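You operate a simulated robot arm through the tools that you are given. There is no shell and no other tool. Be economical: measure what you need, move in short steps, check, and stop when the job is done.

Carry out the task below with a simulated two-armed robot. There is one attempt and no reset: what you move stays moved.

TASK
Switch the air conditioner off, wipe the dust patch off its filter with the red pad and shut the grille.
Fine: off before the grille opens; it stays off; pad back where it lay. What is to be rubbed or washed off counts as gone when no trace of it is left.

The check looks at the end state, three seconds after you hand in, the way a careful person would. Anything else that was tipped, shoved, dropped, spilled or broken makes it a failure.

THE ROBOT
Two 7-joint arms with two-finger parallel grippers on one trunk, on a base that drives. Base frame: it is fixed to the floor where the robot stands at the start and does not move with it; the origin is under the middle of the robot, x ahead of it, y to its left, z up. Readings come in m, degrees, newtons and seconds.
The left shoulder is at the start at [0.07, 0.133, 1.261], the right one opposite. With the tool pointing down near the work surface each hand reaches from about 0.1 to 0.6 m from the robot's upright axis, wherever it stands, measured 20 degrees to its own side. Places, roughly: blue power button [0.4, 0, 1.2]; dust patch [0.5, 0.1, 0.6]; grille door [0.5, 0.1, 0.5]; minus button [0.4, 0.1, 1.2]; plus button [0.4, 0.1, 1.2]. Payload 1.57 kg a hand.
Tool frame (each hand has its own): the origin (TCP) lies between the finger pads and is the grasp point; the fingertips stand 0.03 m ahead of it; z points along the fingers, y is the line along which they close. Largest opening 0.08 m; finger width 0.017, thickness 0.012; the body of the gripper, 0.04 by 0.082 m, starts 0.08 m behind the TCP.
Orientation is that of the tool frame in the base frame, as a unit quaternion [w, x, y, z]. With the fingers straight down and closing along the base's y, the tool's x points along the base's -x, its y along +y and its z along -z.

THE INTERFACE
- The arms move only by the tool send_rows. It takes "left_rows", "right_rows" or both (then of equal length, played together; a hand with none holds still); each is a list of rows, each an object (a shift or turn left out is 0, a gripper value left out holds the last) with "claw": the finger opening in cm, from 0 to 8; "delta_pos": the shift along the tool's x, y, z in cm, a list of three; "dr": the turn, a rotation vector about the tool's x, y, z in degrees, a list of three. In form: [{"claw": claw, "delta_pos": [dx, dy, dz], "dr": [rx, ry, rz]}, ...]. A call has 1 to 8 rows; each row shifts and turns the commanded pose from where the row before left it, along the tool's axes as they then stand. Rows are played at 5 a second. More than 0.05 m and 8.6 degrees between two rows, or a gripper value outside its range, and nothing of the call is played. Where a pose cannot be reached the arm comes as near as it can. A force on the tool above 40 N (or 10 N above the force at the start of the call, whichever is more), or a blocked arm, ends the call early, and 0.2 s more pass. Each finger travels about 0.153 m/s and halts on what it meets, pressing with about 29 N; the grip force reading is that of the motor and also rises with nothing between the fingers. The clock runs only during rows and for 0.2 s after the last one: add rows that do not move to give the fingers time. The reply holds the time, the measured pose of the TCP, the force on the tool along the base axes, the opening and the grip force, in the units named above and with some noise, with the torque about the TCP (base axes, N m) and any sound that the robot's microphone picked up.
- Cameras (640 x 400 px; columns grow to the right, rows downward): "scene" is now at [0.1335, 0.0185, 1.4787]; the picture's right is [0.23, -0.97, -0.00], its down [-0.65, -0.16, -0.74] and it looks along [0.72, 0.17, -0.67] (base axes); focal length 214 px, centre (320, 200). "left" rides on the left gripper at [0.072, 0.007, -0.122] in its tool frame; the picture's right is [-0.09, 1.00, 0.00], its down [-0.84, -0.08, -0.54] and it looks along [-0.54, -0.05, 0.84] (tool axes); focal length 238 px, centre (320, 200). "right" rides on the right gripper at [0.072, -0.007, -0.122] in its tool frame; the picture's right is [0.09, 1.00, 0.00], its down [-0.84, 0.08, -0.54] and it looks along [-0.54, 0.05, 0.84] (tool axes); focal length 238 px, centre (320, 200). There is no depth. A picture from a camera that has moved, and an enlarged one, comes with that camera's place and axes in the base frame and with its lens.
- get_image(camera): a new picture of that camera. No time passes.
- lift_body(by): slides the trunk up (or, below 0, down) by that many m; the arms and the scene camera ride with it, the base frame stays. It gives what a move gives, with no picture.
- steer(legs): drives the robot by 1 to 6 legs, each [ahead, left, turn to the left] in m, m and degrees, along the robot's own axes; the way and the turn of a leg run together, so that a leg with both is an arc; at most 1.5 m and 180 degrees a leg. The arms and the cameras ride along, it lands a little off, and it stops where it bumps. It gives what a move gives.
- pan_tilt(pan, tilt): turns the head with the scene camera to pan (to the left, within 86 degrees either way) and tilt (down, from -29 to 69), counted from straight ahead of the robot. It gives what a move gives.
- zoom(camera, box): a new picture of the part [left, top, right, bottom] of that camera's present view, enlarged. No time passes.
- close_job(): hands the job in; it is judged then, once.

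Go step by step. Nothing tells you exact positions but the pictures and the camera data: compare them with the known pose of the tool, close in by small moves and look again before you grip or let go. The budget is 120 turns and 100 pictures, counting those below and the enlarged ones. Unless the task says otherwise, let go and move clear before handing in, and close with one line.

The tools are called after "Emit:" as a command line: name --argument value ..., lists and objects as JSON in quotes. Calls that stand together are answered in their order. send_rows: Moves the arms, as the interface text tells. Its arguments: {"type":"object","properties":{"left_rows":{"type":"array","items":{"type":"object","properties":{"claw":{"type":"number"},"delta_pos":{"type":"array","items":{"type":"number"}},"dr":{"type":"array","items":{"type":"number"}}}}},"right_rows":{"type":"array","items":{"type":"object","properties":{"claw":{"type":"number"},"delta_pos":{"type":"array","items":{"type":"number"}},"dr":{"type":"array","items":{"type":"number"}}}}}},"required":[]} The other tools are called the same way: lift_body (by) slides the trunk up or down; steer (legs) drives the base; pan_tilt (pan, tilt) turns the head that bears the scene camera; get_image (camera) takes a picture; zoom (camera, box) takes an enlarged picture of a part of a camera's view; close_job () hands the job in.

At the start:

```text
t: 0.0
left_tool_pos: [0.4026, 0.3593, 1.3662]
left_tcp_rot: [0.0, -0.001, 1.0, 0.0]
left_wrist_force: [-0.5, 0.3, -0.6]
left_ft_torque: [0.03, 0.0, -0.01]
left_finger_gap: 0.0801
left_grip_force: 0.1
right_tool_pos: [0.388, -0.0276, 1.4201]
right_tcp_rot: [0.0, 0.001, 1.0, 0.0]
right_wrist_force: [-0.3, 0.1, 1.0]
right_ft_torque: [-0.01, 0.02, 0.03]
right_finger_gap: 0.0797
right_grip_force: 0.0
trunk travel left (down, up): [-0.835, 0.105]
robot x, y, heading: [-0.0024, 0.0, 0.1]
head pan, tilt: [13.5, 42.0]
```

scene: 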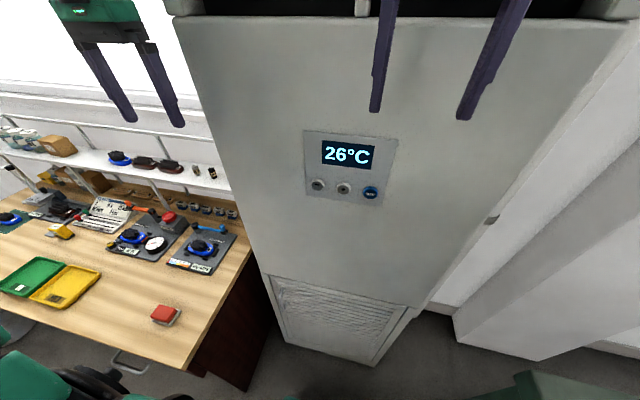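
right: 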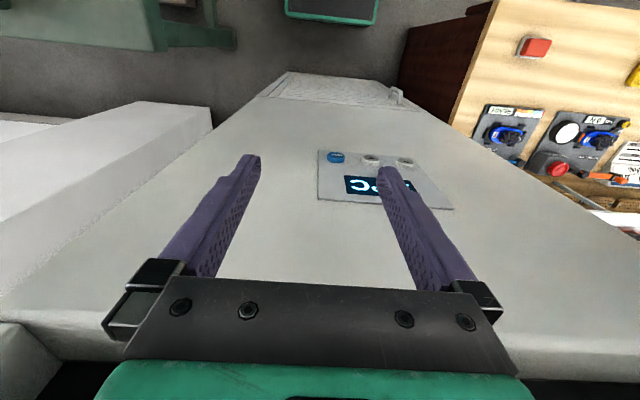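
left: 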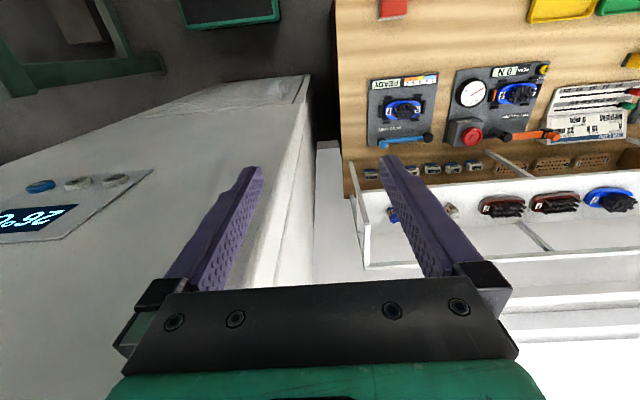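

The AC cabinet stands right ahead, with the panel (26°C, three buttons, blue on the right), the grille low down, and the red pad on the bench to the left. I'll look closer at the panel, grille and pad first.

Emit:
zoom --camera "scene" --box '[280, 110, 420, 220]'

Emit:
zoom --camera "scene" --box '[240, 250, 440, 380]'

Emit:
zoom --camera "scene" --box '[100, 260, 240, 380]'

Emit:
zoom --camera "right" --box '[230, 60, 460, 220]'

```text
3.64 times, centred on (350, 165) of scene
camera zoom: at [0.1335, 0.0185, 1.4787], right [0.23, -0.97, 0.0], down [-0.65, -0.16, -0.74], along [0.72, 0.17, -0.67], focal length 780 px, centre (211, 327)
```

zoom: 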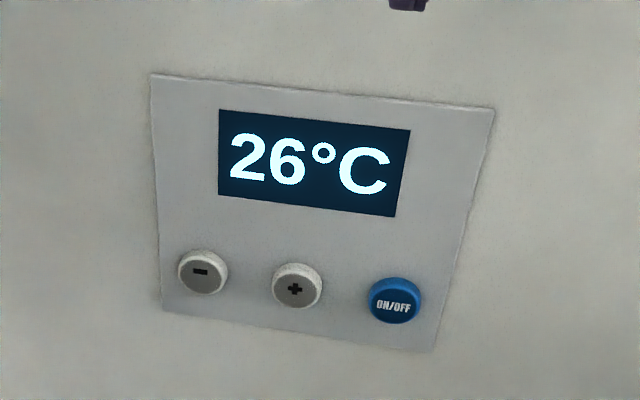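

```text
3.08 times, centred on (340, 315) of scene
camera zoom: at [0.1335, 0.0185, 1.4787], right [0.23, -0.97, 0.0], down [-0.65, -0.16, -0.74], along [0.72, 0.17, -0.67], focal length 660 px, centre (258, -154)
```

zoom: 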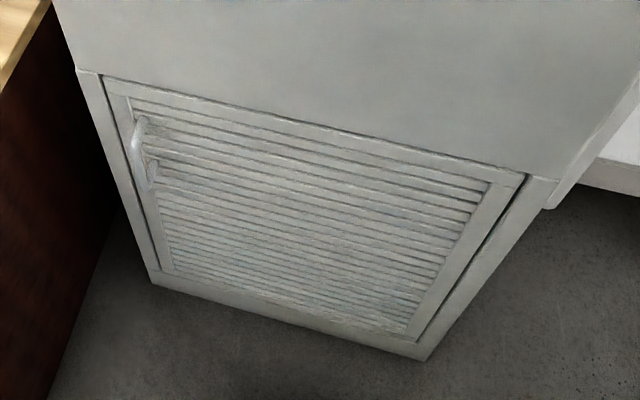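

```text
3.33 times, centred on (170, 320) of scene
camera zoom: at [0.1335, 0.0185, 1.4787], right [0.23, -0.97, 0.0], down [-0.65, -0.16, -0.74], along [0.72, 0.17, -0.67], focal length 715 px, centre (820, -200)
```

zoom: 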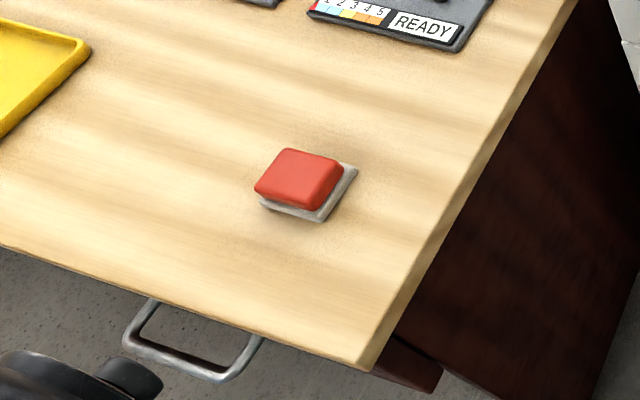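

```text
2.50 times, centred on (345, 140) of right
camera zoom: at [0.3158, -0.0345, 1.5405], right [-0.09, 1.0, 0.0], down [0.84, 0.08, 0.54], along [0.54, 0.05, -0.84], focal length 596 px, centre (258, 350)
```

zoom: 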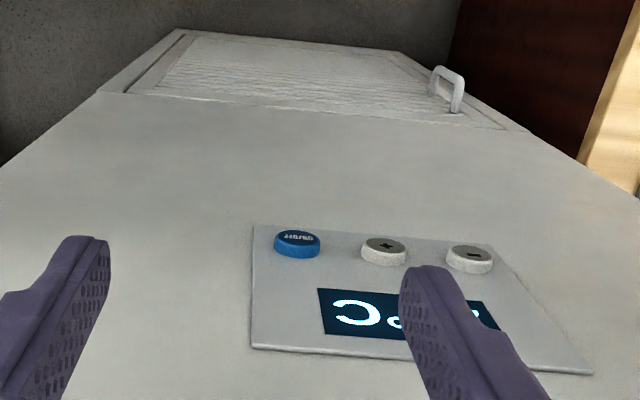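

The blue button triangulates to about [0.441, -0.002, 1.230] on a face square to x. I'll back the base off a little for room, close the right fingers and swing them toward horizontal.

Emit:
steer --legs '[[-0.12, 0, 0]]'

Emit:
send_rows --right_rows '[{"claw": 0, "dr": [0, -8.5, 0]}, {"dr": [0, -8.5, 0]}, {"dr": [0, -8.5, 0]}, {"dr": [0, -8.5, 0]}, {"dr": [0, -8.5, 0]}, {"dr": [0, -8.5, 0]}, {"dr": [0, -8.5, 0]}, {"dr": [0, -8.5, 0]}]'

```text
t: 1.2
left_tool_pos: [0.29, 0.36, 1.3648]
left_tcp_rot: [-0.003, 0.0, 1.0, 0.001]
left_wrist_force: [0.6, -0.2, -0.2]
left_ft_torque: [-0.01, 0.02, -0.01]
left_finger_gap: 0.08
left_grip_force: 0.0
right_tool_pos: [0.2758, -0.0279, 1.4185]
right_tcp_rot: [-0.002, 0.0, 1.0, 0.0]
right_wrist_force: [0.6, -0.9, 0.0]
right_ft_torque: [0.01, 0.06, 0.01]
right_finger_gap: 0.0799
right_grip_force: 0.1
trunk travel left (down, up): [-0.835, 0.105]
robot x, y, heading: [-0.1161, 0.0013, 0.1]
head pan, tilt: [13.5, 42.0]
```

```text
t: 3.0
left_tool_pos: [0.2845, 0.3602, 1.3666]
left_tcp_rot: [-0.001, 0.0, 1.0, 0.0]
left_wrist_force: [-0.7, 0.4, -0.3]
left_ft_torque: [-0.01, -0.04, 0.0]
left_finger_gap: 0.0798
left_grip_force: 0.1
right_tool_pos: [0.2712, -0.028, 1.4196]
right_tcp_rot: [0.56, 0.0, 0.829, 0.0]
right_wrist_force: [0.3, 0.1, -0.4]
right_ft_torque: [-0.01, 0.01, -0.01]
right_finger_gap: 0.0002
right_grip_force: 21.1
trunk travel left (down, up): [-0.835, 0.105]
robot x, y, heading: [-0.1136, -0.0004, -0.0]
head pan, tilt: [13.5, 42.0]
```

Rotation works; I'll finish levelling the hand, then bring it in front of the button at x≈0.37.

Emit:
send_rows --right_rows '[{"dr": [0, -7.4, 0]}, {"dr": [0, -7.3, 0]}, {"dr": [0, -7.3, 0]}, {"delta_pos": [4.2, 0.6, 2]}, {"delta_pos": [4.2, 0.6, 2]}, {"delta_pos": [4.2, 0.6, 2]}, {"delta_pos": [4.2, 0.6, 2]}, {"delta_pos": [2.2, 0.2, 1]}]'

Emit:
get_image --camera "scene"

Emit:
get_image --camera "right"

```text
t: 4.8
left_tool_pos: [0.2838, 0.3594, 1.3666]
left_tcp_rot: [0.0, 0.001, 1.0, 0.0]
left_wrist_force: [0.6, -1.0, -0.8]
left_ft_torque: [-0.03, 0.01, -0.01]
left_finger_gap: 0.0798
left_grip_force: 0.0
right_tool_pos: [0.361, -0.0026, 1.2292]
right_tcp_rot: [0.707, 0.0, 0.707, -0.001]
right_wrist_force: [0.8, 1.1, 0.7]
right_ft_torque: [0.01, 0.01, 0.04]
right_finger_gap: 0.0
right_grip_force: 21.4
trunk travel left (down, up): [-0.835, 0.105]
robot x, y, heading: [-0.1183, -0.0001, -0.3]
head pan, tilt: [13.5, 42.0]
```

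```text
92 pictures are left
camera scene: at [0.0154, 0.0186, 1.4787], right [0.23, -0.97, 0.0], down [-0.65, -0.16, -0.74], along [0.72, 0.17, -0.67], focal length 214 px, centre (320, 200)
```

scene: 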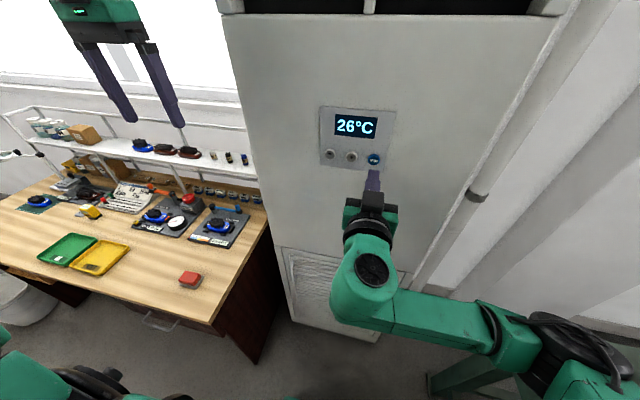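

```text
91 pictures are left
camera right: at [0.2377, -0.0081, 1.1563], right [0.0, 1.0, -0.09], down [-0.54, 0.08, 0.84], along [0.84, 0.05, 0.54], focal length 238 px, centre (320, 200)
```

right: 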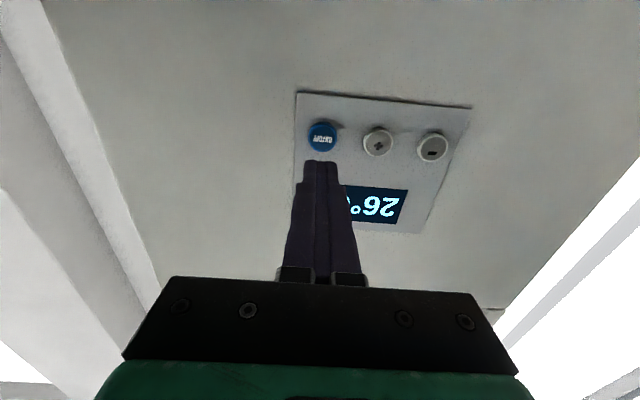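

Aligned with the button (≈[0.441, -0.001, 1.226]); tip is about 5 cm short. I'll advance gently.

Emit:
send_rows --right_rows '[{"delta_pos": [0.2, 0.1, 2.5]}, {"delta_pos": [0, 0, 1.5]}, {"delta_pos": [0, 0, 0.5]}, {"delta_pos": [0, 0, 0.5]}, {"delta_pos": [0, 0, 0.3]}]'

Emit:
zoom --camera "scene" --box '[300, 90, 420, 200]'

```text
t: 6.0
left_tool_pos: [0.2841, 0.3593, 1.3661]
left_tcp_rot: [0.001, 0.0, 1.0, 0.0]
left_wrist_force: [0.5, -0.2, -0.6]
left_ft_torque: [0.0, 0.0, 0.03]
left_finger_gap: 0.0802
left_grip_force: 0.0
right_tool_pos: [0.4128, -0.0009, 1.2274]
right_tcp_rot: [0.707, -0.001, 0.707, 0.0]
right_wrist_force: [-0.2, 0.3, -1.3]
right_ft_torque: [0.02, -0.01, 0.03]
right_finger_gap: 0.0002
right_grip_force: 20.8
trunk travel left (down, up): [-0.835, 0.105]
robot x, y, heading: [-0.1181, 0.0029, -0.0]
head pan, tilt: [13.5, 42.0]
```

```text
3.64 times, centred on (360, 145) of scene
camera zoom: at [0.015, 0.0189, 1.4787], right [0.23, -0.97, 0.0], down [-0.65, -0.16, -0.74], along [0.72, 0.17, -0.67], focal length 780 px, centre (174, 400)
```

zoom: 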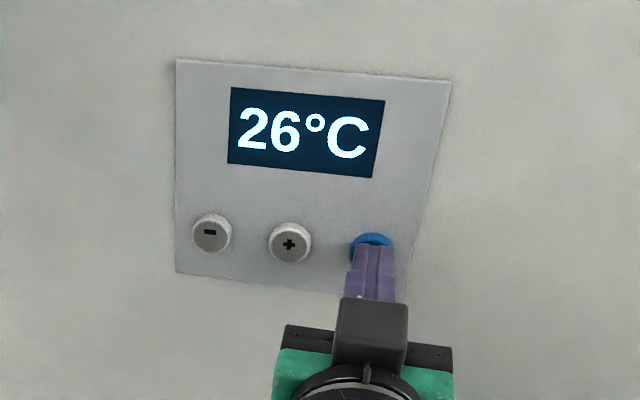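

Touching distance, no force yet. I'll press in small steps.

Emit:
send_rows --right_rows '[{"delta_pos": [0, 0, 0.3]}, {"delta_pos": [0, 0, 0.3]}]'

Emit:
zoom --camera "scene" --box '[300, 90, 420, 200]'

```text
t: 6.6
left_tool_pos: [0.2832, 0.3595, 1.366]
left_tcp_rot: [0.001, 0.0, 1.0, 0.0]
left_wrist_force: [-0.6, -0.3, 1.1]
left_ft_torque: [0.0, -0.02, -0.01]
left_finger_gap: 0.0802
left_grip_force: 0.0
right_tool_pos: [0.4188, 0.0, 1.228]
right_tcp_rot: [0.707, 0.001, 0.707, -0.001]
right_wrist_force: [-5.8, -0.4, -1.6]
right_ft_torque: [0.06, 0.08, -0.02]
right_finger_gap: 0.0
right_grip_force: 21.3
trunk travel left (down, up): [-0.835, 0.105]
robot x, y, heading: [-0.1189, 0.0014, -0.1]
head pan, tilt: [13.5, 42.0]
heard: click
```

```text
3.64 times, centred on (360, 145) of scene
camera zoom: at [0.0126, 0.0183, 1.4789], right [0.23, -0.97, 0.0], down [-0.65, -0.16, -0.74], along [0.72, 0.17, -0.67], focal length 780 px, centre (174, 400)
```

zoom: 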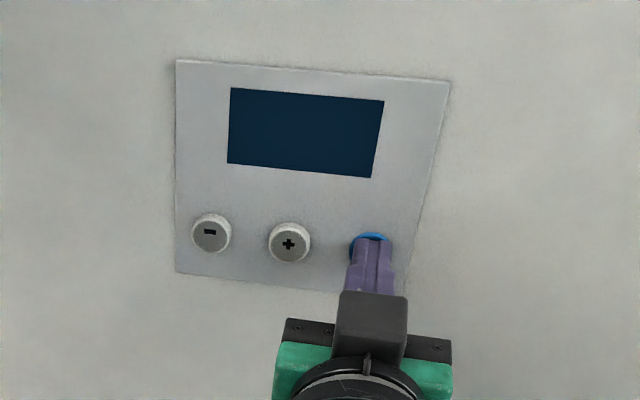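

The display is dark: it's off. I'll retract the hand and look at the floor and the surroundings to plan the base moves.

Emit:
send_rows --right_rows '[{"delta_pos": [0, 0, -2]}, {"delta_pos": [0, 0, -4.5]}, {"delta_pos": [0, 0, -4.5]}]'

Emit:
pan_tilt --pan 50 --tilt 50

Emit:
get_image --camera "scene"

Emit:
pan_tilt --pan -40 --tilt 55

Emit:
get_image --camera "scene"

```text
t: 7.4
left_tool_pos: [0.2816, 0.3594, 1.3663]
left_tcp_rot: [0.001, 0.0, 1.0, 0.001]
left_wrist_force: [0.2, 0.1, 0.0]
left_ft_torque: [0.01, 0.01, 0.04]
left_finger_gap: 0.0799
left_grip_force: 0.1
right_tool_pos: [0.3073, -0.0007, 1.2285]
right_tcp_rot: [0.708, 0.0, 0.707, 0.0]
right_wrist_force: [-0.4, -0.3, -0.2]
right_ft_torque: [-0.01, 0.01, 0.04]
right_finger_gap: 0.0001
right_grip_force: 21.3
trunk travel left (down, up): [-0.835, 0.105]
robot x, y, heading: [-0.1193, -0.0002, -0.2]
head pan, tilt: [13.5, 42.0]
```

```text
t: 8.4
left_tool_pos: [0.2833, 0.3595, 1.366]
left_tcp_rot: [-0.001, 0.0, 1.0, 0.0]
left_wrist_force: [0.3, -0.3, 0.6]
left_ft_torque: [0.01, -0.02, -0.04]
left_finger_gap: 0.0802
left_grip_force: 0.1
right_tool_pos: [0.3097, -0.0009, 1.2278]
right_tcp_rot: [0.707, 0.0, 0.707, 0.0]
right_wrist_force: [0.4, -0.5, 0.3]
right_ft_torque: [-0.01, 0.01, 0.02]
right_finger_gap: 0.0
right_grip_force: 21.4
trunk travel left (down, up): [-0.835, 0.105]
robot x, y, heading: [-0.1195, 0.0017, 0.1]
head pan, tilt: [50.0, 50.0]
```

```text
88 pictures are left
camera scene: at [-0.0164, 0.058, 1.4675], right [0.77, -0.64, 0.0], down [-0.49, -0.59, -0.64], along [0.41, 0.49, -0.77], focal length 214 px, centre (320, 200)
```

scene: 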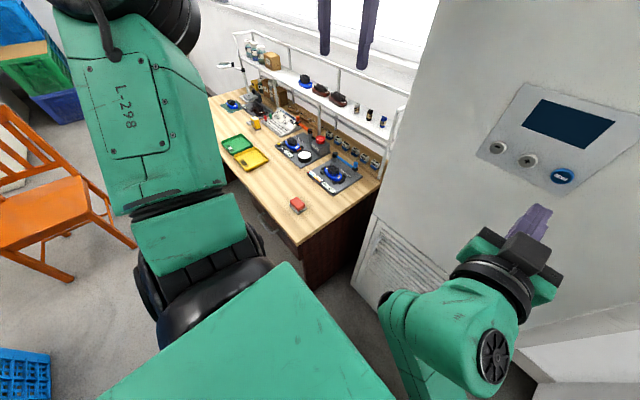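

```text
t: 10.1
left_tool_pos: [0.2849, 0.3589, 1.3669]
left_tcp_rot: [0.0, 0.0, 1.0, 0.001]
left_wrist_force: [0.2, 0.0, 0.5]
left_ft_torque: [0.0, -0.03, 0.02]
left_finger_gap: 0.08
left_grip_force: 0.1
right_tool_pos: [0.3108, -0.0004, 1.2269]
right_tcp_rot: [0.707, 0.0, 0.707, -0.001]
right_wrist_force: [-0.3, -0.3, 0.3]
right_ft_torque: [-0.05, 0.02, 0.0]
right_finger_gap: 0.0
right_grip_force: 21.8
trunk travel left (down, up): [-0.835, 0.105]
robot x, y, heading: [-0.1193, -0.0022, -0.1]
head pan, tilt: [-40.0, 55.0]
```

```text
87 pictures are left
camera scene: at [-0.0107, -0.0471, 1.4609], right [-0.64, -0.77, 0.0], down [-0.63, 0.53, -0.57], along [0.44, -0.37, -0.82], focal length 214 px, centre (320, 200)
```

scene: 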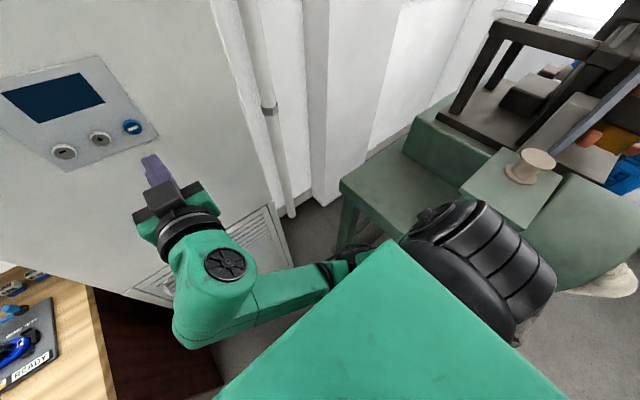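

It's off, with a bench on the right and the table on the left. I'll shift back and left, away from the right bench, then lower the trunk to work on the grille.

Emit:
steer --legs '[[-0.18, 0.0, 0], [0, 0.3, 0]]'

Emit:
pan_tilt --pan -10 --tilt 40

Emit:
get_image --camera "scene"

```text
t: 13.3
left_tool_pos: [0.1031, 0.6567, 1.3657]
left_tcp_rot: [0.0, 0.0, 1.0, 0.0]
left_wrist_force: [0.3, -0.5, -0.8]
left_ft_torque: [0.01, 0.0, 0.02]
left_finger_gap: 0.0802
left_grip_force: 0.1
right_tool_pos: [0.1296, 0.2968, 1.2274]
right_tcp_rot: [0.707, 0.0, 0.707, 0.001]
right_wrist_force: [-0.2, 0.0, -0.8]
right_ft_torque: [0.01, 0.0, -0.01]
right_finger_gap: 0.0001
right_grip_force: 21.5
trunk travel left (down, up): [-0.835, 0.105]
robot x, y, heading: [-0.2995, 0.3002, 0.1]
head pan, tilt: [-40.0, 55.0]
```

```text
t: 14.2
left_tool_pos: [0.1034, 0.6598, 1.3668]
left_tcp_rot: [0.0, -0.001, 1.0, 0.0]
left_wrist_force: [0.3, 0.3, -0.5]
left_ft_torque: [0.0, 0.01, 0.01]
left_finger_gap: 0.08
left_grip_force: 0.0
right_tool_pos: [0.1303, 0.3001, 1.2277]
right_tcp_rot: [0.707, 0.001, 0.707, -0.001]
right_wrist_force: [0.5, 0.4, 0.0]
right_ft_torque: [0.02, 0.0, -0.01]
right_finger_gap: 0.0
right_grip_force: 21.0
trunk travel left (down, up): [-0.835, 0.105]
robot x, y, heading: [-0.2966, 0.3013, 0.1]
head pan, tilt: [-10.0, 40.0]
```

```text
86 pictures are left
camera scene: at [-0.1626, 0.2844, 1.4816], right [-0.17, -0.98, 0.0], down [-0.63, 0.11, -0.77], along [0.75, -0.13, -0.64], focal length 214 px, centre (320, 200)
```

scene: 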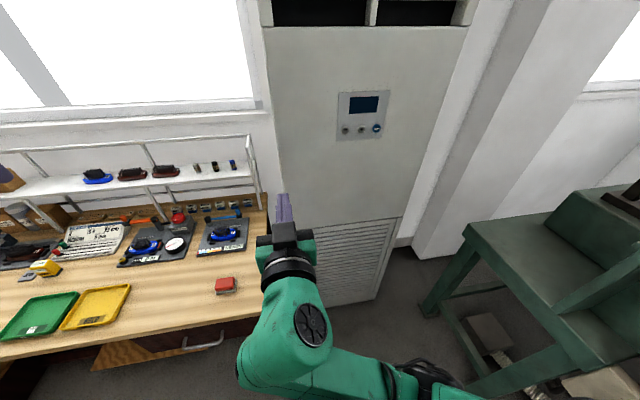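

I'll shift the right hand to the handle's y (≈0.225), then lower the trunk about 0.5.

Emit:
send_rows --right_rows '[{"delta_pos": [0, -4, -1]}, {"delta_pos": [0, -3.7, -1]}]'

Emit:
lift_body --by -0.35

Emit:
get_image --camera "scene"

Emit:
get_image --camera "left"

```text
t: 15.0
left_tool_pos: [0.1045, 0.6609, 1.3668]
left_tcp_rot: [-0.001, -0.001, 1.0, 0.0]
left_wrist_force: [-0.7, -0.3, -0.3]
left_ft_torque: [-0.01, 0.01, -0.04]
left_finger_gap: 0.0798
left_grip_force: 0.1
right_tool_pos: [0.1338, 0.1607, 1.2121]
right_tcp_rot: [0.696, 0.034, 0.711, -0.095]
right_wrist_force: [-0.1, -0.1, -1.3]
right_ft_torque: [0.02, 0.03, -0.01]
right_finger_gap: 0.0
right_grip_force: 21.4
trunk travel left (down, up): [-0.835, 0.105]
robot x, y, heading: [-0.2965, 0.3036, 0.1]
head pan, tilt: [-10.0, 40.0]
stopped in row 2 (right hand): the arm was blocked; the commanded pose is now the measured one
```

```text
t: 18.4
left_tool_pos: [0.1033, 0.6605, 1.0157]
left_tcp_rot: [0.0, 0.0, 1.0, -0.001]
left_wrist_force: [-0.7, 0.1, -0.3]
left_ft_torque: [0.0, -0.02, 0.0]
left_finger_gap: 0.0801
left_grip_force: 0.2
right_tool_pos: [0.1335, 0.1595, 0.8613]
right_tcp_rot: [0.696, 0.034, 0.711, -0.096]
right_wrist_force: [1.0, -0.2, 0.0]
right_ft_torque: [-0.02, -0.02, -0.04]
right_finger_gap: 0.0
right_grip_force: 21.2
trunk travel left (down, up): [-0.485, 0.455]
robot x, y, heading: [-0.3016, 0.3018, 0.4]
head pan, tilt: [-10.0, 40.0]
```

```text
85 pictures are left
camera scene: at [-0.1627, 0.2841, 1.1317], right [-0.17, -0.99, 0.0], down [-0.63, 0.11, -0.77], along [0.75, -0.13, -0.64], focal length 214 px, centre (320, 200)
```

scene: 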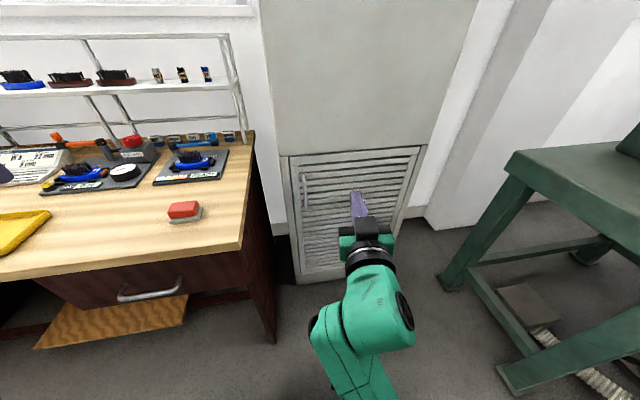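

```text
84 pictures are left
camera left: at [0.0308, 0.6656, 1.1392], right [0.09, 1.0, 0.0], down [0.84, -0.08, 0.54], along [0.54, -0.05, -0.84], focal length 238 px, centre (320, 200)
```

left: 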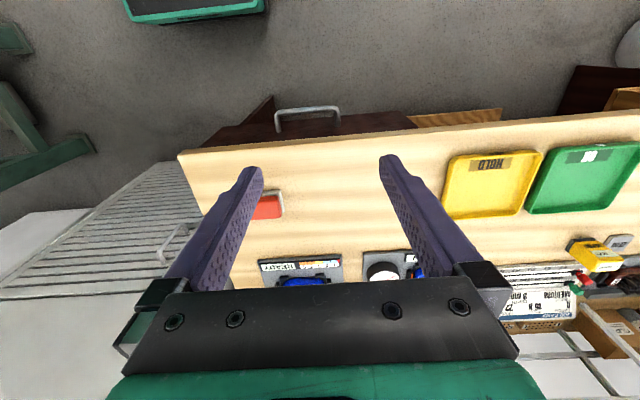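

The arm reconfigured during the shift but nothing was touched. I'll straighten the hand and zoom in on the handle.

Emit:
send_rows --right_rows '[{"claw": 7, "dr": [-5.3, 0, 2.5]}, {"dr": [-5.3, 0, 2.5]}, {"delta_pos": [3, 0, 2]}, {"delta_pos": [3, 0, 2]}]'

Emit:
zoom --camera "scene" --box '[265, 130, 435, 290]'

Emit:
get_image --camera "right"

```text
t: 19.4
left_tool_pos: [0.1021, 0.6597, 1.0169]
left_tcp_rot: [0.0, -0.001, 1.0, 0.001]
left_wrist_force: [-0.2, 0.2, -0.1]
left_ft_torque: [-0.01, 0.03, 0.0]
left_finger_gap: 0.0799
left_grip_force: 0.1
right_tool_pos: [0.1995, 0.1586, 0.8046]
right_tcp_rot: [0.701, 0.003, 0.713, 0.005]
right_wrist_force: [-0.2, -0.4, -0.3]
right_ft_torque: [0.01, -0.02, -0.02]
right_finger_gap: 0.0699
right_grip_force: 0.1
right hand out of reach, approached as far as the arm can: row 1, 2
trunk travel left (down, up): [-0.485, 0.455]
robot x, y, heading: [-0.2953, 0.2982, 0.1]
head pan, tilt: [-10.0, 40.0]
```

```text
2.50 times, centred on (350, 210) of scene
camera zoom: at [-0.1622, 0.284, 1.1316], right [-0.17, -0.99, 0.0], down [-0.63, 0.11, -0.77], along [0.75, -0.13, -0.64], focal length 536 px, centre (245, 175)
```

zoom: 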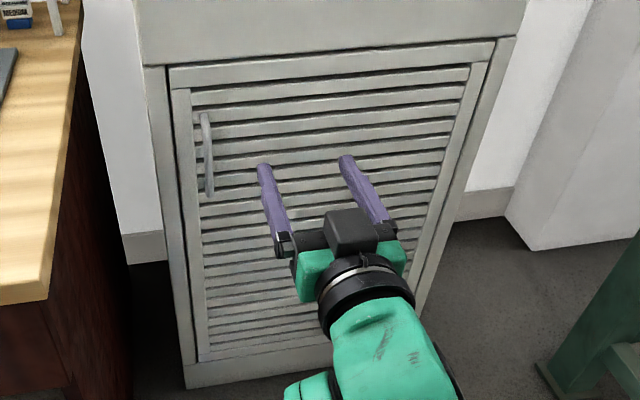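

```text
82 pictures are left
camera right: at [0.0743, 0.1524, 0.7336], right [0.0, 1.0, -0.08], down [-0.53, 0.07, 0.85], along [0.85, 0.05, 0.53], focal length 238 px, centre (320, 200)
```

right: 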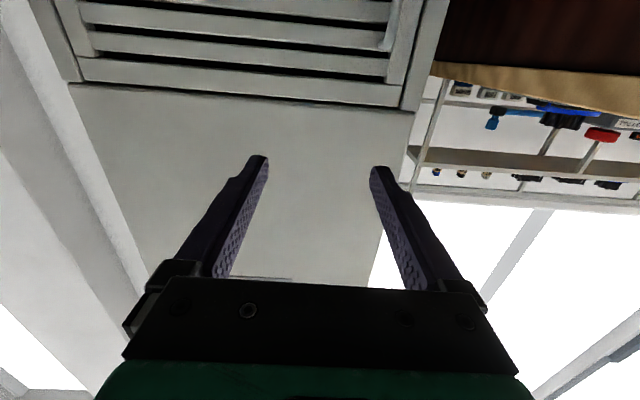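

Handle bar: y≈0.232, z≈0.60–0.74, x≈0.42. I'll bring the open right hand in front of it.

Emit:
send_rows --right_rows '[{"claw": 6, "delta_pos": [2.7, 1.5, 3]}, {"delta_pos": [2.7, 1.5, 3]}, {"delta_pos": [2.7, 1.5, 3]}, {"delta_pos": [2.7, 1.5, 3]}, {"delta_pos": [2.7, 1.4, 2]}]'

Emit:
zoom --camera "scene" --box '[265, 130, 435, 290]'

Emit:
get_image --camera "right"

```text
t: 20.2
left_tool_pos: [0.1033, 0.6599, 1.0164]
left_tcp_rot: [-0.001, -0.001, 1.0, 0.001]
left_wrist_force: [0.0, -0.2, -0.3]
left_ft_torque: [0.0, 0.0, -0.03]
left_finger_gap: 0.0802
left_grip_force: 0.1
right_tool_pos: [0.2697, 0.167, 0.7119]
right_tcp_rot: [0.693, -0.073, 0.714, -0.063]
right_wrist_force: [0.2, 0.2, 0.7]
right_ft_torque: [0.03, -0.01, 0.0]
right_finger_gap: 0.0598
right_grip_force: 0.1
trunk travel left (down, up): [-0.485, 0.455]
robot x, y, heading: [-0.2999, 0.3003, 0.1]
head pan, tilt: [-10.0, 40.0]
stopped in row 3 (right hand): the arm was blocked; the commanded pose is now the measured one
```

```text
2.50 times, centred on (350, 210) of scene
camera zoom: at [-0.162, 0.2841, 1.1316], right [-0.17, -0.98, 0.0], down [-0.63, 0.11, -0.77], along [0.75, -0.13, -0.64], focal length 536 px, centre (245, 175)
```

zoom: 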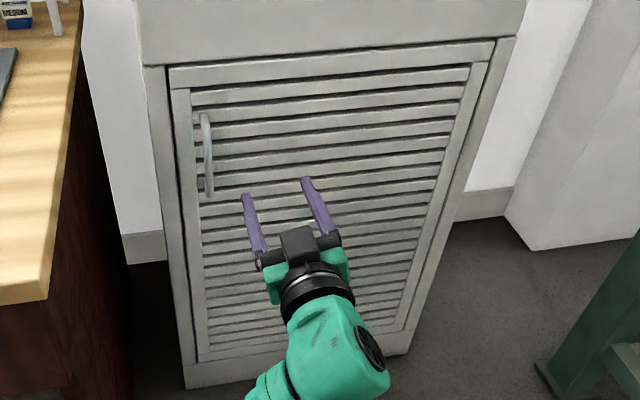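

```text
80 pictures are left
camera right: at [0.1457, 0.1458, 0.6456], right [-0.02, 0.96, -0.28], down [-0.52, 0.23, 0.82], along [0.85, 0.16, 0.49], focal length 238 px, centre (320, 200)
```

right: 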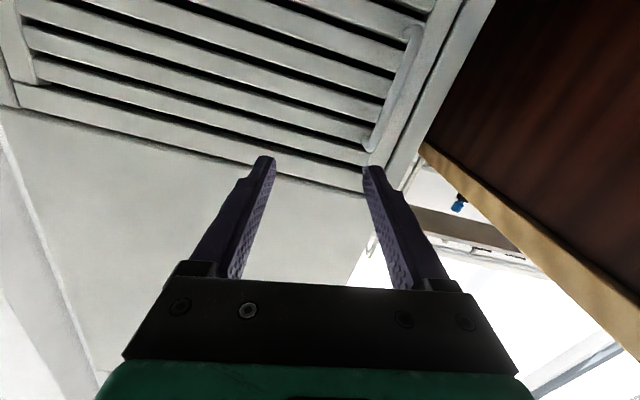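

The right arm hit a joint limit with the hand level. I'll pitch the hand about 40° downward and level its roll, which suits the arm better and still lets it grip the vertical bar.

Emit:
send_rows --right_rows '[{"dr": [0, 0, 5.5], "delta_pos": [0, 0, -1]}, {"dr": [0, 0, 5.5], "delta_pos": [0, 0, -1]}, {"dr": [0, 8, 0]}, {"dr": [0, 8, 0]}, {"dr": [0, 8, 0]}, {"dr": [0, 8, 0]}, {"dr": [0, 8, 0]}]'

Emit:
get_image --camera "scene"

Emit:
get_image --camera "right"

```text
t: 21.8
left_tool_pos: [0.1037, 0.6607, 1.0151]
left_tcp_rot: [0.0, -0.001, 1.0, 0.0]
left_wrist_force: [-0.5, 0.8, 0.1]
left_ft_torque: [0.01, -0.01, 0.01]
left_finger_gap: 0.0799
left_grip_force: 0.0
right_tool_pos: [0.2494, 0.1678, 0.7122]
right_tcp_rot: [0.406, -0.006, 0.914, 0.003]
right_wrist_force: [0.1, 0.5, -0.1]
right_ft_torque: [0.01, 0.02, 0.0]
right_finger_gap: 0.0599
right_grip_force: 0.1
trunk travel left (down, up): [-0.485, 0.455]
robot x, y, heading: [-0.2985, 0.2991, 0.2]
head pan, tilt: [-10.0, 40.0]
```

```text
79 pictures are left
camera scene: at [-0.1622, 0.2843, 1.1315], right [-0.17, -0.98, 0.0], down [-0.63, 0.11, -0.77], along [0.75, -0.13, -0.64], focal length 214 px, centre (320, 200)
```

scene: 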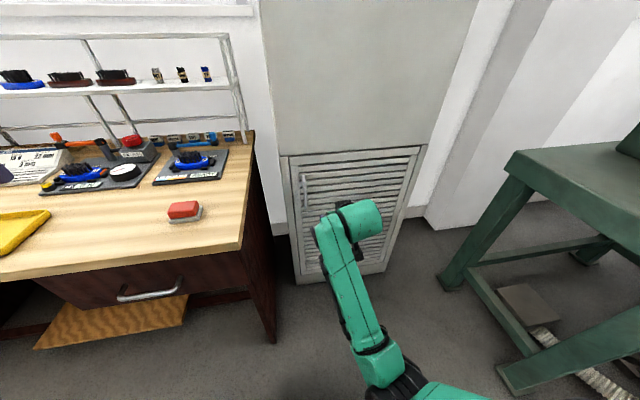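

```text
78 pictures are left
camera right: at [0.1104, 0.1596, 0.7394], right [-0.07, 0.99, -0.07], down [0.16, 0.08, 0.98], along [0.98, 0.06, -0.16], focal length 238 px, centre (320, 200)
```

right: 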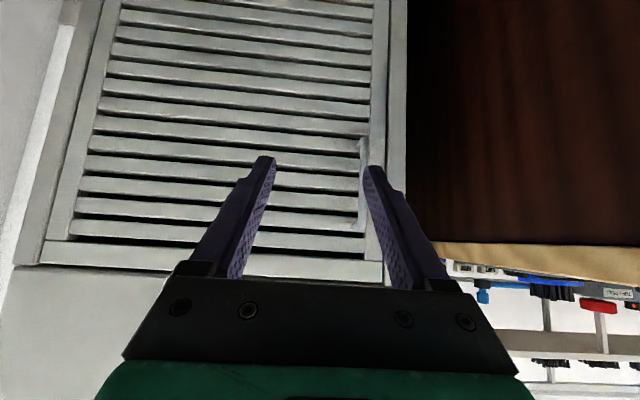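

The hand camera now sees the handle: centre ≈[0.42, 0.232, 0.665]. I'll move to a pre-grasp pose.

Emit:
send_rows --right_rows '[{"delta_pos": [-1.9, 1.6, 2.3]}, {"delta_pos": [-1.9, 1.6, 2.3]}, {"delta_pos": [-1.9, 1.6, 2.3]}, {"delta_pos": [-1.9, 1.6, 2.3]}]'

Emit:
get_image --camera "right"

```text
t: 22.8
left_tool_pos: [0.1024, 0.6596, 1.0146]
left_tcp_rot: [-0.001, -0.001, 1.0, 0.001]
left_wrist_force: [-0.2, -0.9, 0.5]
left_ft_torque: [0.01, 0.01, 0.01]
left_finger_gap: 0.08
left_grip_force: 0.0
right_tool_pos: [0.3695, 0.2334, 0.707]
right_tcp_rot: [0.407, -0.005, 0.914, 0.003]
right_wrist_force: [0.0, -0.4, -0.1]
right_ft_torque: [0.02, 0.0, 0.01]
right_finger_gap: 0.0598
right_grip_force: 0.1
trunk travel left (down, up): [-0.485, 0.455]
robot x, y, heading: [-0.2952, 0.3018, 0.1]
head pan, tilt: [-10.0, 40.0]
```

```text
77 pictures are left
camera right: at [0.2299, 0.2253, 0.7335], right [-0.07, 1.0, -0.07], down [0.15, 0.08, 0.98], along [0.99, 0.06, -0.16], focal length 238 px, centre (320, 200)
```

right: 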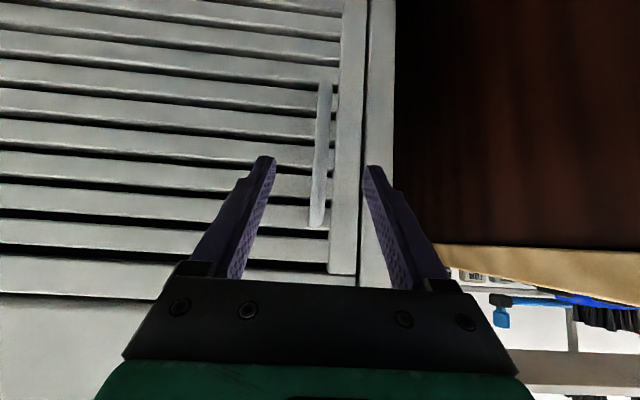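

The bar is centred between the fingers. I'll advance along the fingers and close.

Emit:
send_rows --right_rows '[{"delta_pos": [0, 0, 2]}, {"delta_pos": [0, 0, 2]}, {"delta_pos": [0, 0, 1.5]}]'

Emit:
get_image --camera "right"

Emit:
zoom --camera "scene" --box '[265, 130, 435, 290]'

```text
t: 23.6
left_tool_pos: [0.1036, 0.6587, 1.0157]
left_tcp_rot: [0.0, -0.001, 1.0, 0.0]
left_wrist_force: [0.0, 0.4, -0.5]
left_ft_torque: [-0.01, 0.01, -0.03]
left_finger_gap: 0.0799
left_grip_force: 0.0
right_tool_pos: [0.4103, 0.2332, 0.6695]
right_tcp_rot: [0.407, -0.004, 0.913, 0.002]
right_wrist_force: [0.2, -0.1, -0.5]
right_ft_torque: [0.0, -0.05, 0.02]
right_finger_gap: 0.0602
right_grip_force: 0.0
trunk travel left (down, up): [-0.485, 0.455]
robot x, y, heading: [-0.2969, 0.3025, -0.2]
head pan, tilt: [-10.0, 40.0]
```

```text
76 pictures are left
camera right: at [0.27, 0.2251, 0.6968], right [-0.07, 1.0, -0.07], down [0.15, 0.08, 0.98], along [0.99, 0.06, -0.16], focal length 238 px, centre (320, 200)
```

right: 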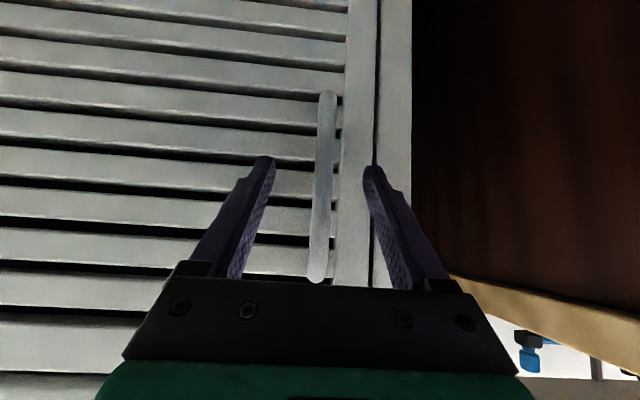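

```text
2.50 times, centred on (350, 210) of scene
camera zoom: at [-0.1622, 0.2841, 1.1316], right [-0.17, -0.98, 0.0], down [-0.63, 0.11, -0.77], along [0.75, -0.13, -0.64], focal length 536 px, centre (245, 175)
```

zoom: 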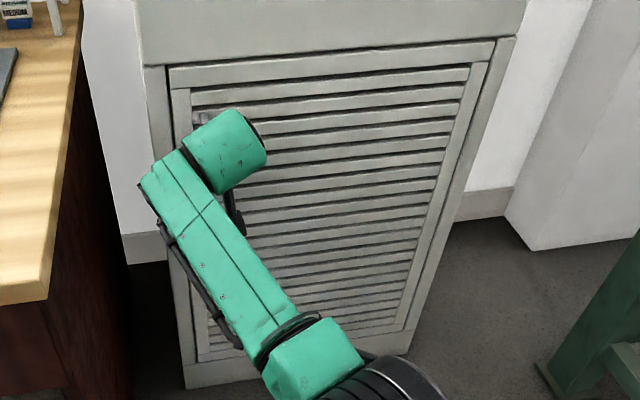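

The bar sits at x≈0.425; one more centimetre, then close.

Emit:
send_rows --right_rows '[{"delta_pos": [0, 0, 1]}, {"claw": 0}, {"claw": 0}, {"claw": 0}]'

Emit:
get_image --camera "right"

```text
t: 24.6
left_tool_pos: [0.104, 0.6612, 1.0149]
left_tcp_rot: [0.0, -0.001, 1.0, 0.0]
left_wrist_force: [0.4, -0.5, -0.4]
left_ft_torque: [0.02, 0.0, -0.04]
left_finger_gap: 0.08
left_grip_force: 0.0
right_tool_pos: [0.4157, 0.2363, 0.6627]
right_tcp_rot: [0.408, -0.006, 0.913, 0.003]
right_wrist_force: [-2.1, 6.3, -4.8]
right_ft_torque: [-0.03, -0.72, 0.06]
right_finger_gap: 0.0121
right_grip_force: 29.1
trunk travel left (down, up): [-0.485, 0.455]
robot x, y, heading: [-0.2987, 0.2985, 0.1]
head pan, tilt: [-10.0, 40.0]
```

```text
74 pictures are left
camera right: at [0.2773, 0.2268, 0.6899], right [-0.07, 0.99, -0.07], down [0.15, 0.08, 0.98], along [0.99, 0.06, -0.16], focal length 238 px, centre (320, 200)
```

right: 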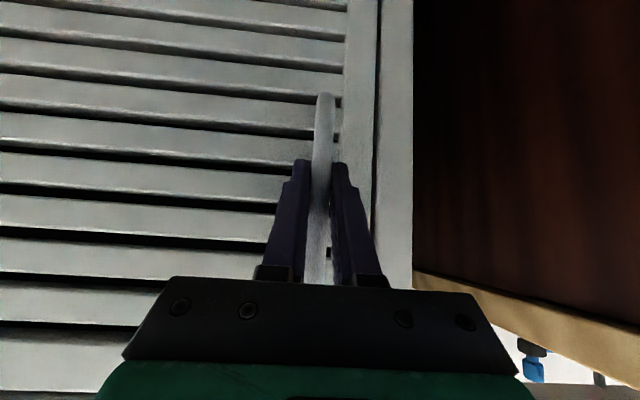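

The handle is held (12 mm bar). I'll start pulling it along an arc about the right-hand hinge in 3° steps.

Emit:
send_rows --right_rows '[{"delta_pos": [1.48, -0.27, -1.65], "dr": [-2.24, 0, -2.0]}, {"delta_pos": [1.48, -0.27, -1.65], "dr": [-2.24, 0, -2.0]}, {"delta_pos": [1.48, -0.27, -1.65], "dr": [-2.24, 0, -2.0]}]'

Emit:
get_image --camera "scene"

```text
t: 25.4
left_tool_pos: [0.1029, 0.6612, 1.0162]
left_tcp_rot: [0.0, -0.001, 1.0, -0.001]
left_wrist_force: [0.5, -0.4, -0.2]
left_ft_torque: [0.01, -0.02, 0.01]
left_finger_gap: 0.0802
left_grip_force: 0.0
right_tool_pos: [0.3509, 0.2228, 0.663]
right_tcp_rot: [0.405, -0.077, 0.91, 0.034]
right_wrist_force: [-5.2, 15.6, -3.2]
right_ft_torque: [-0.08, 0.29, -0.04]
right_finger_gap: 0.0121
right_grip_force: 29.5
trunk travel left (down, up): [-0.485, 0.455]
robot x, y, heading: [-0.2996, 0.2991, 0.2]
head pan, tilt: [-10.0, 40.0]
```

```text
73 pictures are left
camera scene: at [-0.1629, 0.2862, 1.1316], right [-0.17, -0.99, 0.0], down [-0.63, 0.11, -0.77], along [0.75, -0.13, -0.64], focal length 214 px, centre (320, 200)
```

scene: 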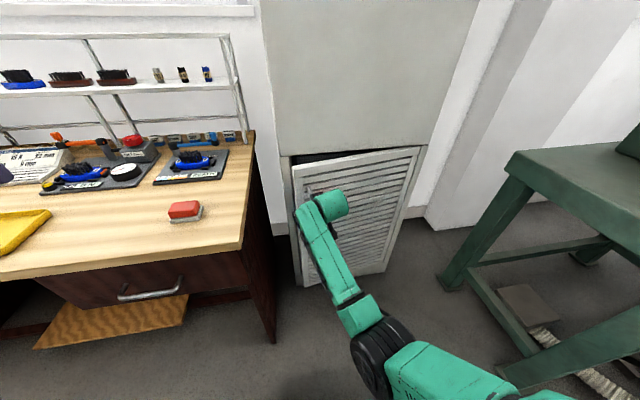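

The grille is opening smoothly on its right hinge, with some sideways load. I'll correct slightly and keep going.

Emit:
send_rows --right_rows '[{"delta_pos": [1.48, 0.1, -1.65], "dr": [-2.24, 0, -2.0]}, {"delta_pos": [1.48, -0.1, -1.65], "dr": [-2.24, 0, -2.0]}, {"delta_pos": [1.48, -0.15, -1.65], "dr": [-2.24, 0, -2.0]}, {"delta_pos": [1.48, -0.15, -1.65], "dr": [-2.24, 0, -2.0]}]'

```text
t: 26.4
left_tool_pos: [0.1045, 0.6566, 1.0169]
left_tcp_rot: [-0.001, 0.0, 1.0, 0.002]
left_wrist_force: [-0.6, -0.3, 0.7]
left_ft_torque: [0.01, -0.04, -0.01]
left_finger_gap: 0.0801
left_grip_force: 0.1
right_tool_pos: [0.2685, 0.1922, 0.6636]
right_tcp_rot: [0.401, -0.169, 0.897, 0.076]
right_wrist_force: [7.9, -17.0, -3.9]
right_ft_torque: [-0.19, 0.51, -0.1]
right_finger_gap: 0.012
right_grip_force: 29.0
trunk travel left (down, up): [-0.485, 0.455]
robot x, y, heading: [-0.3023, 0.3018, -0.2]
head pan, tilt: [-10.0, 40.0]
```

Emit:
send_rows --right_rows '[{"delta_pos": [1.48, -0.5, -1.65], "dr": [-2.24, 0, -2.0]}, {"delta_pos": [1.48, -0.27, -1.65], "dr": [-2.24, 0, -2.0]}, {"delta_pos": [1.48, -0.22, -1.65], "dr": [-2.24, 0, -2.0]}, {"delta_pos": [1.48, -0.22, -1.65], "dr": [-2.24, 0, -2.0]}]'

Emit:
get_image --camera "scene"

```text
t: 27.4
left_tool_pos: [0.1063, 0.6552, 1.0162]
left_tcp_rot: [-0.001, 0.0, 1.0, 0.002]
left_wrist_force: [0.3, 0.0, 0.0]
left_ft_torque: [0.02, -0.01, 0.05]
left_finger_gap: 0.0802
left_grip_force: 0.1
right_tool_pos: [0.1938, 0.1435, 0.6635]
right_tcp_rot: [0.39, -0.263, 0.874, 0.118]
right_wrist_force: [14.2, -17.7, -1.7]
right_ft_torque: [-0.35, 0.36, -0.1]
right_finger_gap: 0.0121
right_grip_force: 28.6
trunk travel left (down, up): [-0.485, 0.455]
robot x, y, heading: [-0.2993, 0.2997, 0.3]
head pan, tilt: [-10.0, 40.0]
```

```text
72 pictures are left
camera scene: at [-0.1603, 0.2807, 1.1313], right [-0.17, -0.98, 0.0], down [-0.63, 0.11, -0.76], along [0.75, -0.13, -0.64], focal length 214 px, centre (320, 200)
```

scene: 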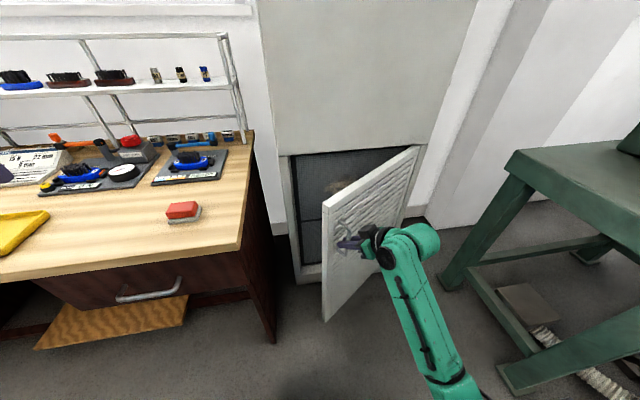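

The door is about 33° open and the dust patch is visible inside. I'll continue with more inward correction.

Emit:
send_rows --right_rows '[{"delta_pos": [1.4, -0.6, -1.57], "dr": [-2.24, 0, -2.0]}, {"delta_pos": [1.4, -0.4, -1.57], "dr": [-2.24, 0, -2.0]}, {"delta_pos": [1.4, -0.3, -1.57], "dr": [-2.24, 0, -2.0]}, {"delta_pos": [1.4, -0.3, -1.57], "dr": [-2.24, 0, -2.0]}, {"delta_pos": [1.4, -0.3, -1.57], "dr": [-2.24, 0, -2.0]}]'

```text
t: 28.6
left_tool_pos: [0.1021, 0.6597, 1.0168]
left_tcp_rot: [-0.001, -0.001, 1.0, 0.001]
left_wrist_force: [0.3, -0.8, 0.7]
left_ft_torque: [-0.01, 0.01, 0.0]
left_finger_gap: 0.08
left_grip_force: 0.0
right_tool_pos: [0.1218, 0.067, 0.6634]
right_tcp_rot: [0.371, -0.376, 0.832, 0.17]
right_wrist_force: [-9.6, 5.9, -5.8]
right_ft_torque: [-0.25, -0.37, -0.08]
right_finger_gap: 0.0119
right_grip_force: 28.9
trunk travel left (down, up): [-0.485, 0.455]
robot x, y, heading: [-0.2965, 0.2998, 0.3]
head pan, tilt: [-10.0, 40.0]
```

Emit:
send_rows --right_rows '[{"delta_pos": [1.4, -0.1, -1.57], "dr": [-2.24, 0, -2.0]}, {"delta_pos": [1.4, -0.2, -1.57], "dr": [-2.24, 0, -2.0]}, {"delta_pos": [1.4, -0.25, -1.57], "dr": [-2.24, 0, -2.0]}, {"delta_pos": [1.4, -0.25, -1.57], "dr": [-2.24, 0, -2.0]}]'

Emit:
get_image --camera "scene"

```text
t: 29.6
left_tool_pos: [0.1034, 0.6589, 1.0163]
left_tcp_rot: [-0.001, -0.001, 1.0, 0.001]
left_wrist_force: [-0.6, 0.3, 0.5]
left_ft_torque: [0.01, -0.02, -0.02]
left_finger_gap: 0.0798
left_grip_force: 0.1
right_tool_pos: [0.0784, -0.0083, 0.6637]
right_tcp_rot: [0.352, -0.46, 0.788, 0.207]
right_wrist_force: [-3.9, 1.1, -9.6]
right_ft_torque: [0.01, -0.27, -0.09]
right_finger_gap: 0.0119
right_grip_force: 29.6
trunk travel left (down, up): [-0.485, 0.455]
robot x, y, heading: [-0.2995, 0.2969, 0.2]
head pan, tilt: [-10.0, 40.0]
```

```text
71 pictures are left
camera scene: at [-0.1623, 0.2831, 1.1315], right [-0.17, -0.98, 0.0], down [-0.63, 0.11, -0.77], along [0.75, -0.13, -0.64], focal length 214 px, centre (320, 200)
```

scene: 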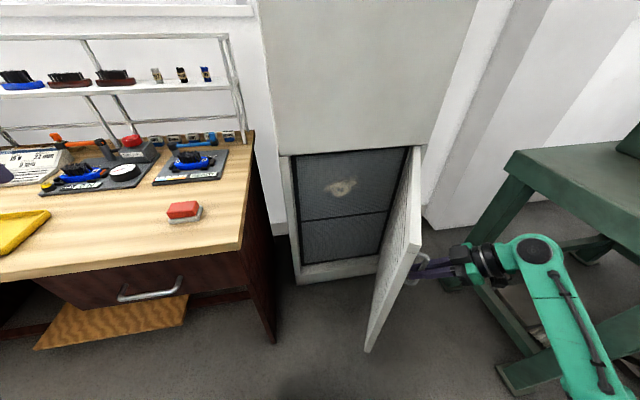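

The door is about 60° open and clear of the bench. I'll continue a bit further for room.

Emit:
send_rows --right_rows '[{"delta_pos": [1.4, -0.22, -1.57], "dr": [-2.24, 0, -2.0]}, {"delta_pos": [1.4, -0.22, -1.57], "dr": [-2.24, 0, -2.0]}, {"delta_pos": [1.4, -0.22, -1.57], "dr": [-2.24, 0, -2.0]}, {"delta_pos": [1.4, -0.22, -1.57], "dr": [-2.24, 0, -2.0]}, {"delta_pos": [1.4, -0.22, -1.57], "dr": [-2.24, 0, -2.0]}]'

Emit:
get_image --camera "scene"

Emit:
get_image --camera "right"

```text
t: 30.8
left_tool_pos: [0.103, 0.6596, 1.016]
left_tcp_rot: [-0.001, -0.001, 1.0, 0.001]
left_wrist_force: [0.0, 0.6, 0.2]
left_ft_torque: [-0.01, 0.03, -0.01]
left_finger_gap: 0.0801
left_grip_force: 0.1
right_tool_pos: [0.0488, -0.1083, 0.6645]
right_tcp_rot: [0.323, -0.559, 0.721, 0.25]
right_wrist_force: [5.8, -1.3, -1.1]
right_ft_torque: [0.17, 0.0, -0.14]
right_finger_gap: 0.0117
right_grip_force: 29.0
trunk travel left (down, up): [-0.485, 0.455]
robot x, y, heading: [-0.2975, 0.3016, 0.3]
head pan, tilt: [-10.0, 40.0]
```

```text
70 pictures are left
camera scene: at [-0.1618, 0.2836, 1.1316], right [-0.17, -0.99, 0.0], down [-0.63, 0.11, -0.77], along [0.75, -0.13, -0.64], focal length 214 px, centre (320, 200)
```

scene: 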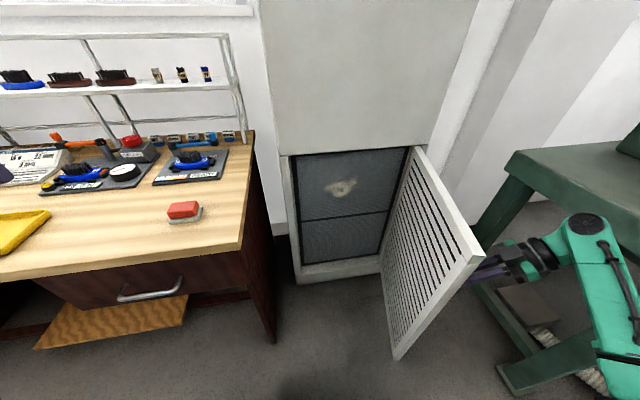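

```text
69 pictures are left
camera right: at [0.0197, -0.2445, 0.6904], right [-0.98, 0.19, -0.07], down [-0.04, 0.17, 0.99], along [0.2, 0.97, -0.16], focal length 238 px, centre (320, 200)
```

right: 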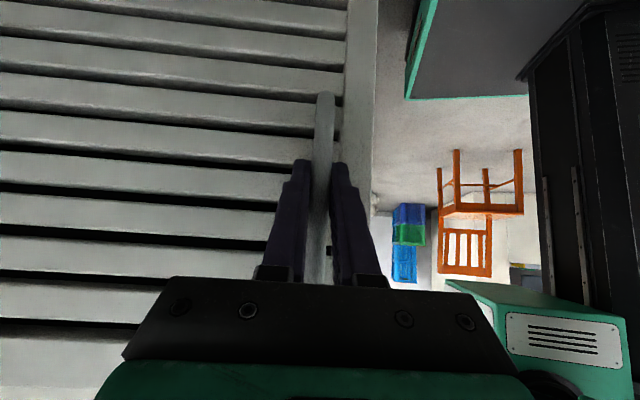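

The door stands about 75° open with the patch exposed at roughly [0.5, 0.08, 0.62]. I'll release the handle, back off and raise the right hand.

Emit:
send_rows --right_rows '[{"claw": 6}, {"claw": 6}, {"delta_pos": [0, 0, -2]}, {"delta_pos": [0, 0, -3]}, {"delta_pos": [0, 0, -3]}, {"delta_pos": [-3, 0, -3]}, {"delta_pos": [-3, 0, -3]}]'

Emit:
get_image --camera "scene"

```text
t: 32.4
left_tool_pos: [0.1033, 0.6606, 1.0167]
left_tcp_rot: [0.0, -0.001, 1.0, 0.0]
left_wrist_force: [0.0, 0.4, 0.1]
left_ft_torque: [-0.01, 0.0, -0.02]
left_finger_gap: 0.0802
left_grip_force: 0.1
right_tool_pos: [0.0328, -0.1705, 0.8034]
right_tcp_rot: [0.323, -0.559, 0.72, 0.252]
right_wrist_force: [0.3, -0.3, 0.0]
right_ft_torque: [-0.04, -0.02, 0.02]
right_finger_gap: 0.0601
right_grip_force: 0.1
trunk travel left (down, up): [-0.485, 0.455]
robot x, y, heading: [-0.2994, 0.2993, -0.1]
head pan, tilt: [-10.0, 40.0]
```

```text
68 pictures are left
camera scene: at [-0.1628, 0.2845, 1.1316], right [-0.17, -0.99, 0.0], down [-0.63, 0.11, -0.77], along [0.75, -0.13, -0.64], focal length 214 px, centre (320, 200)
```

scene: 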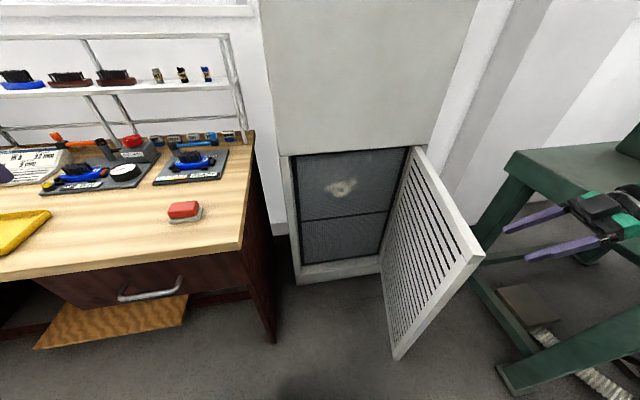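

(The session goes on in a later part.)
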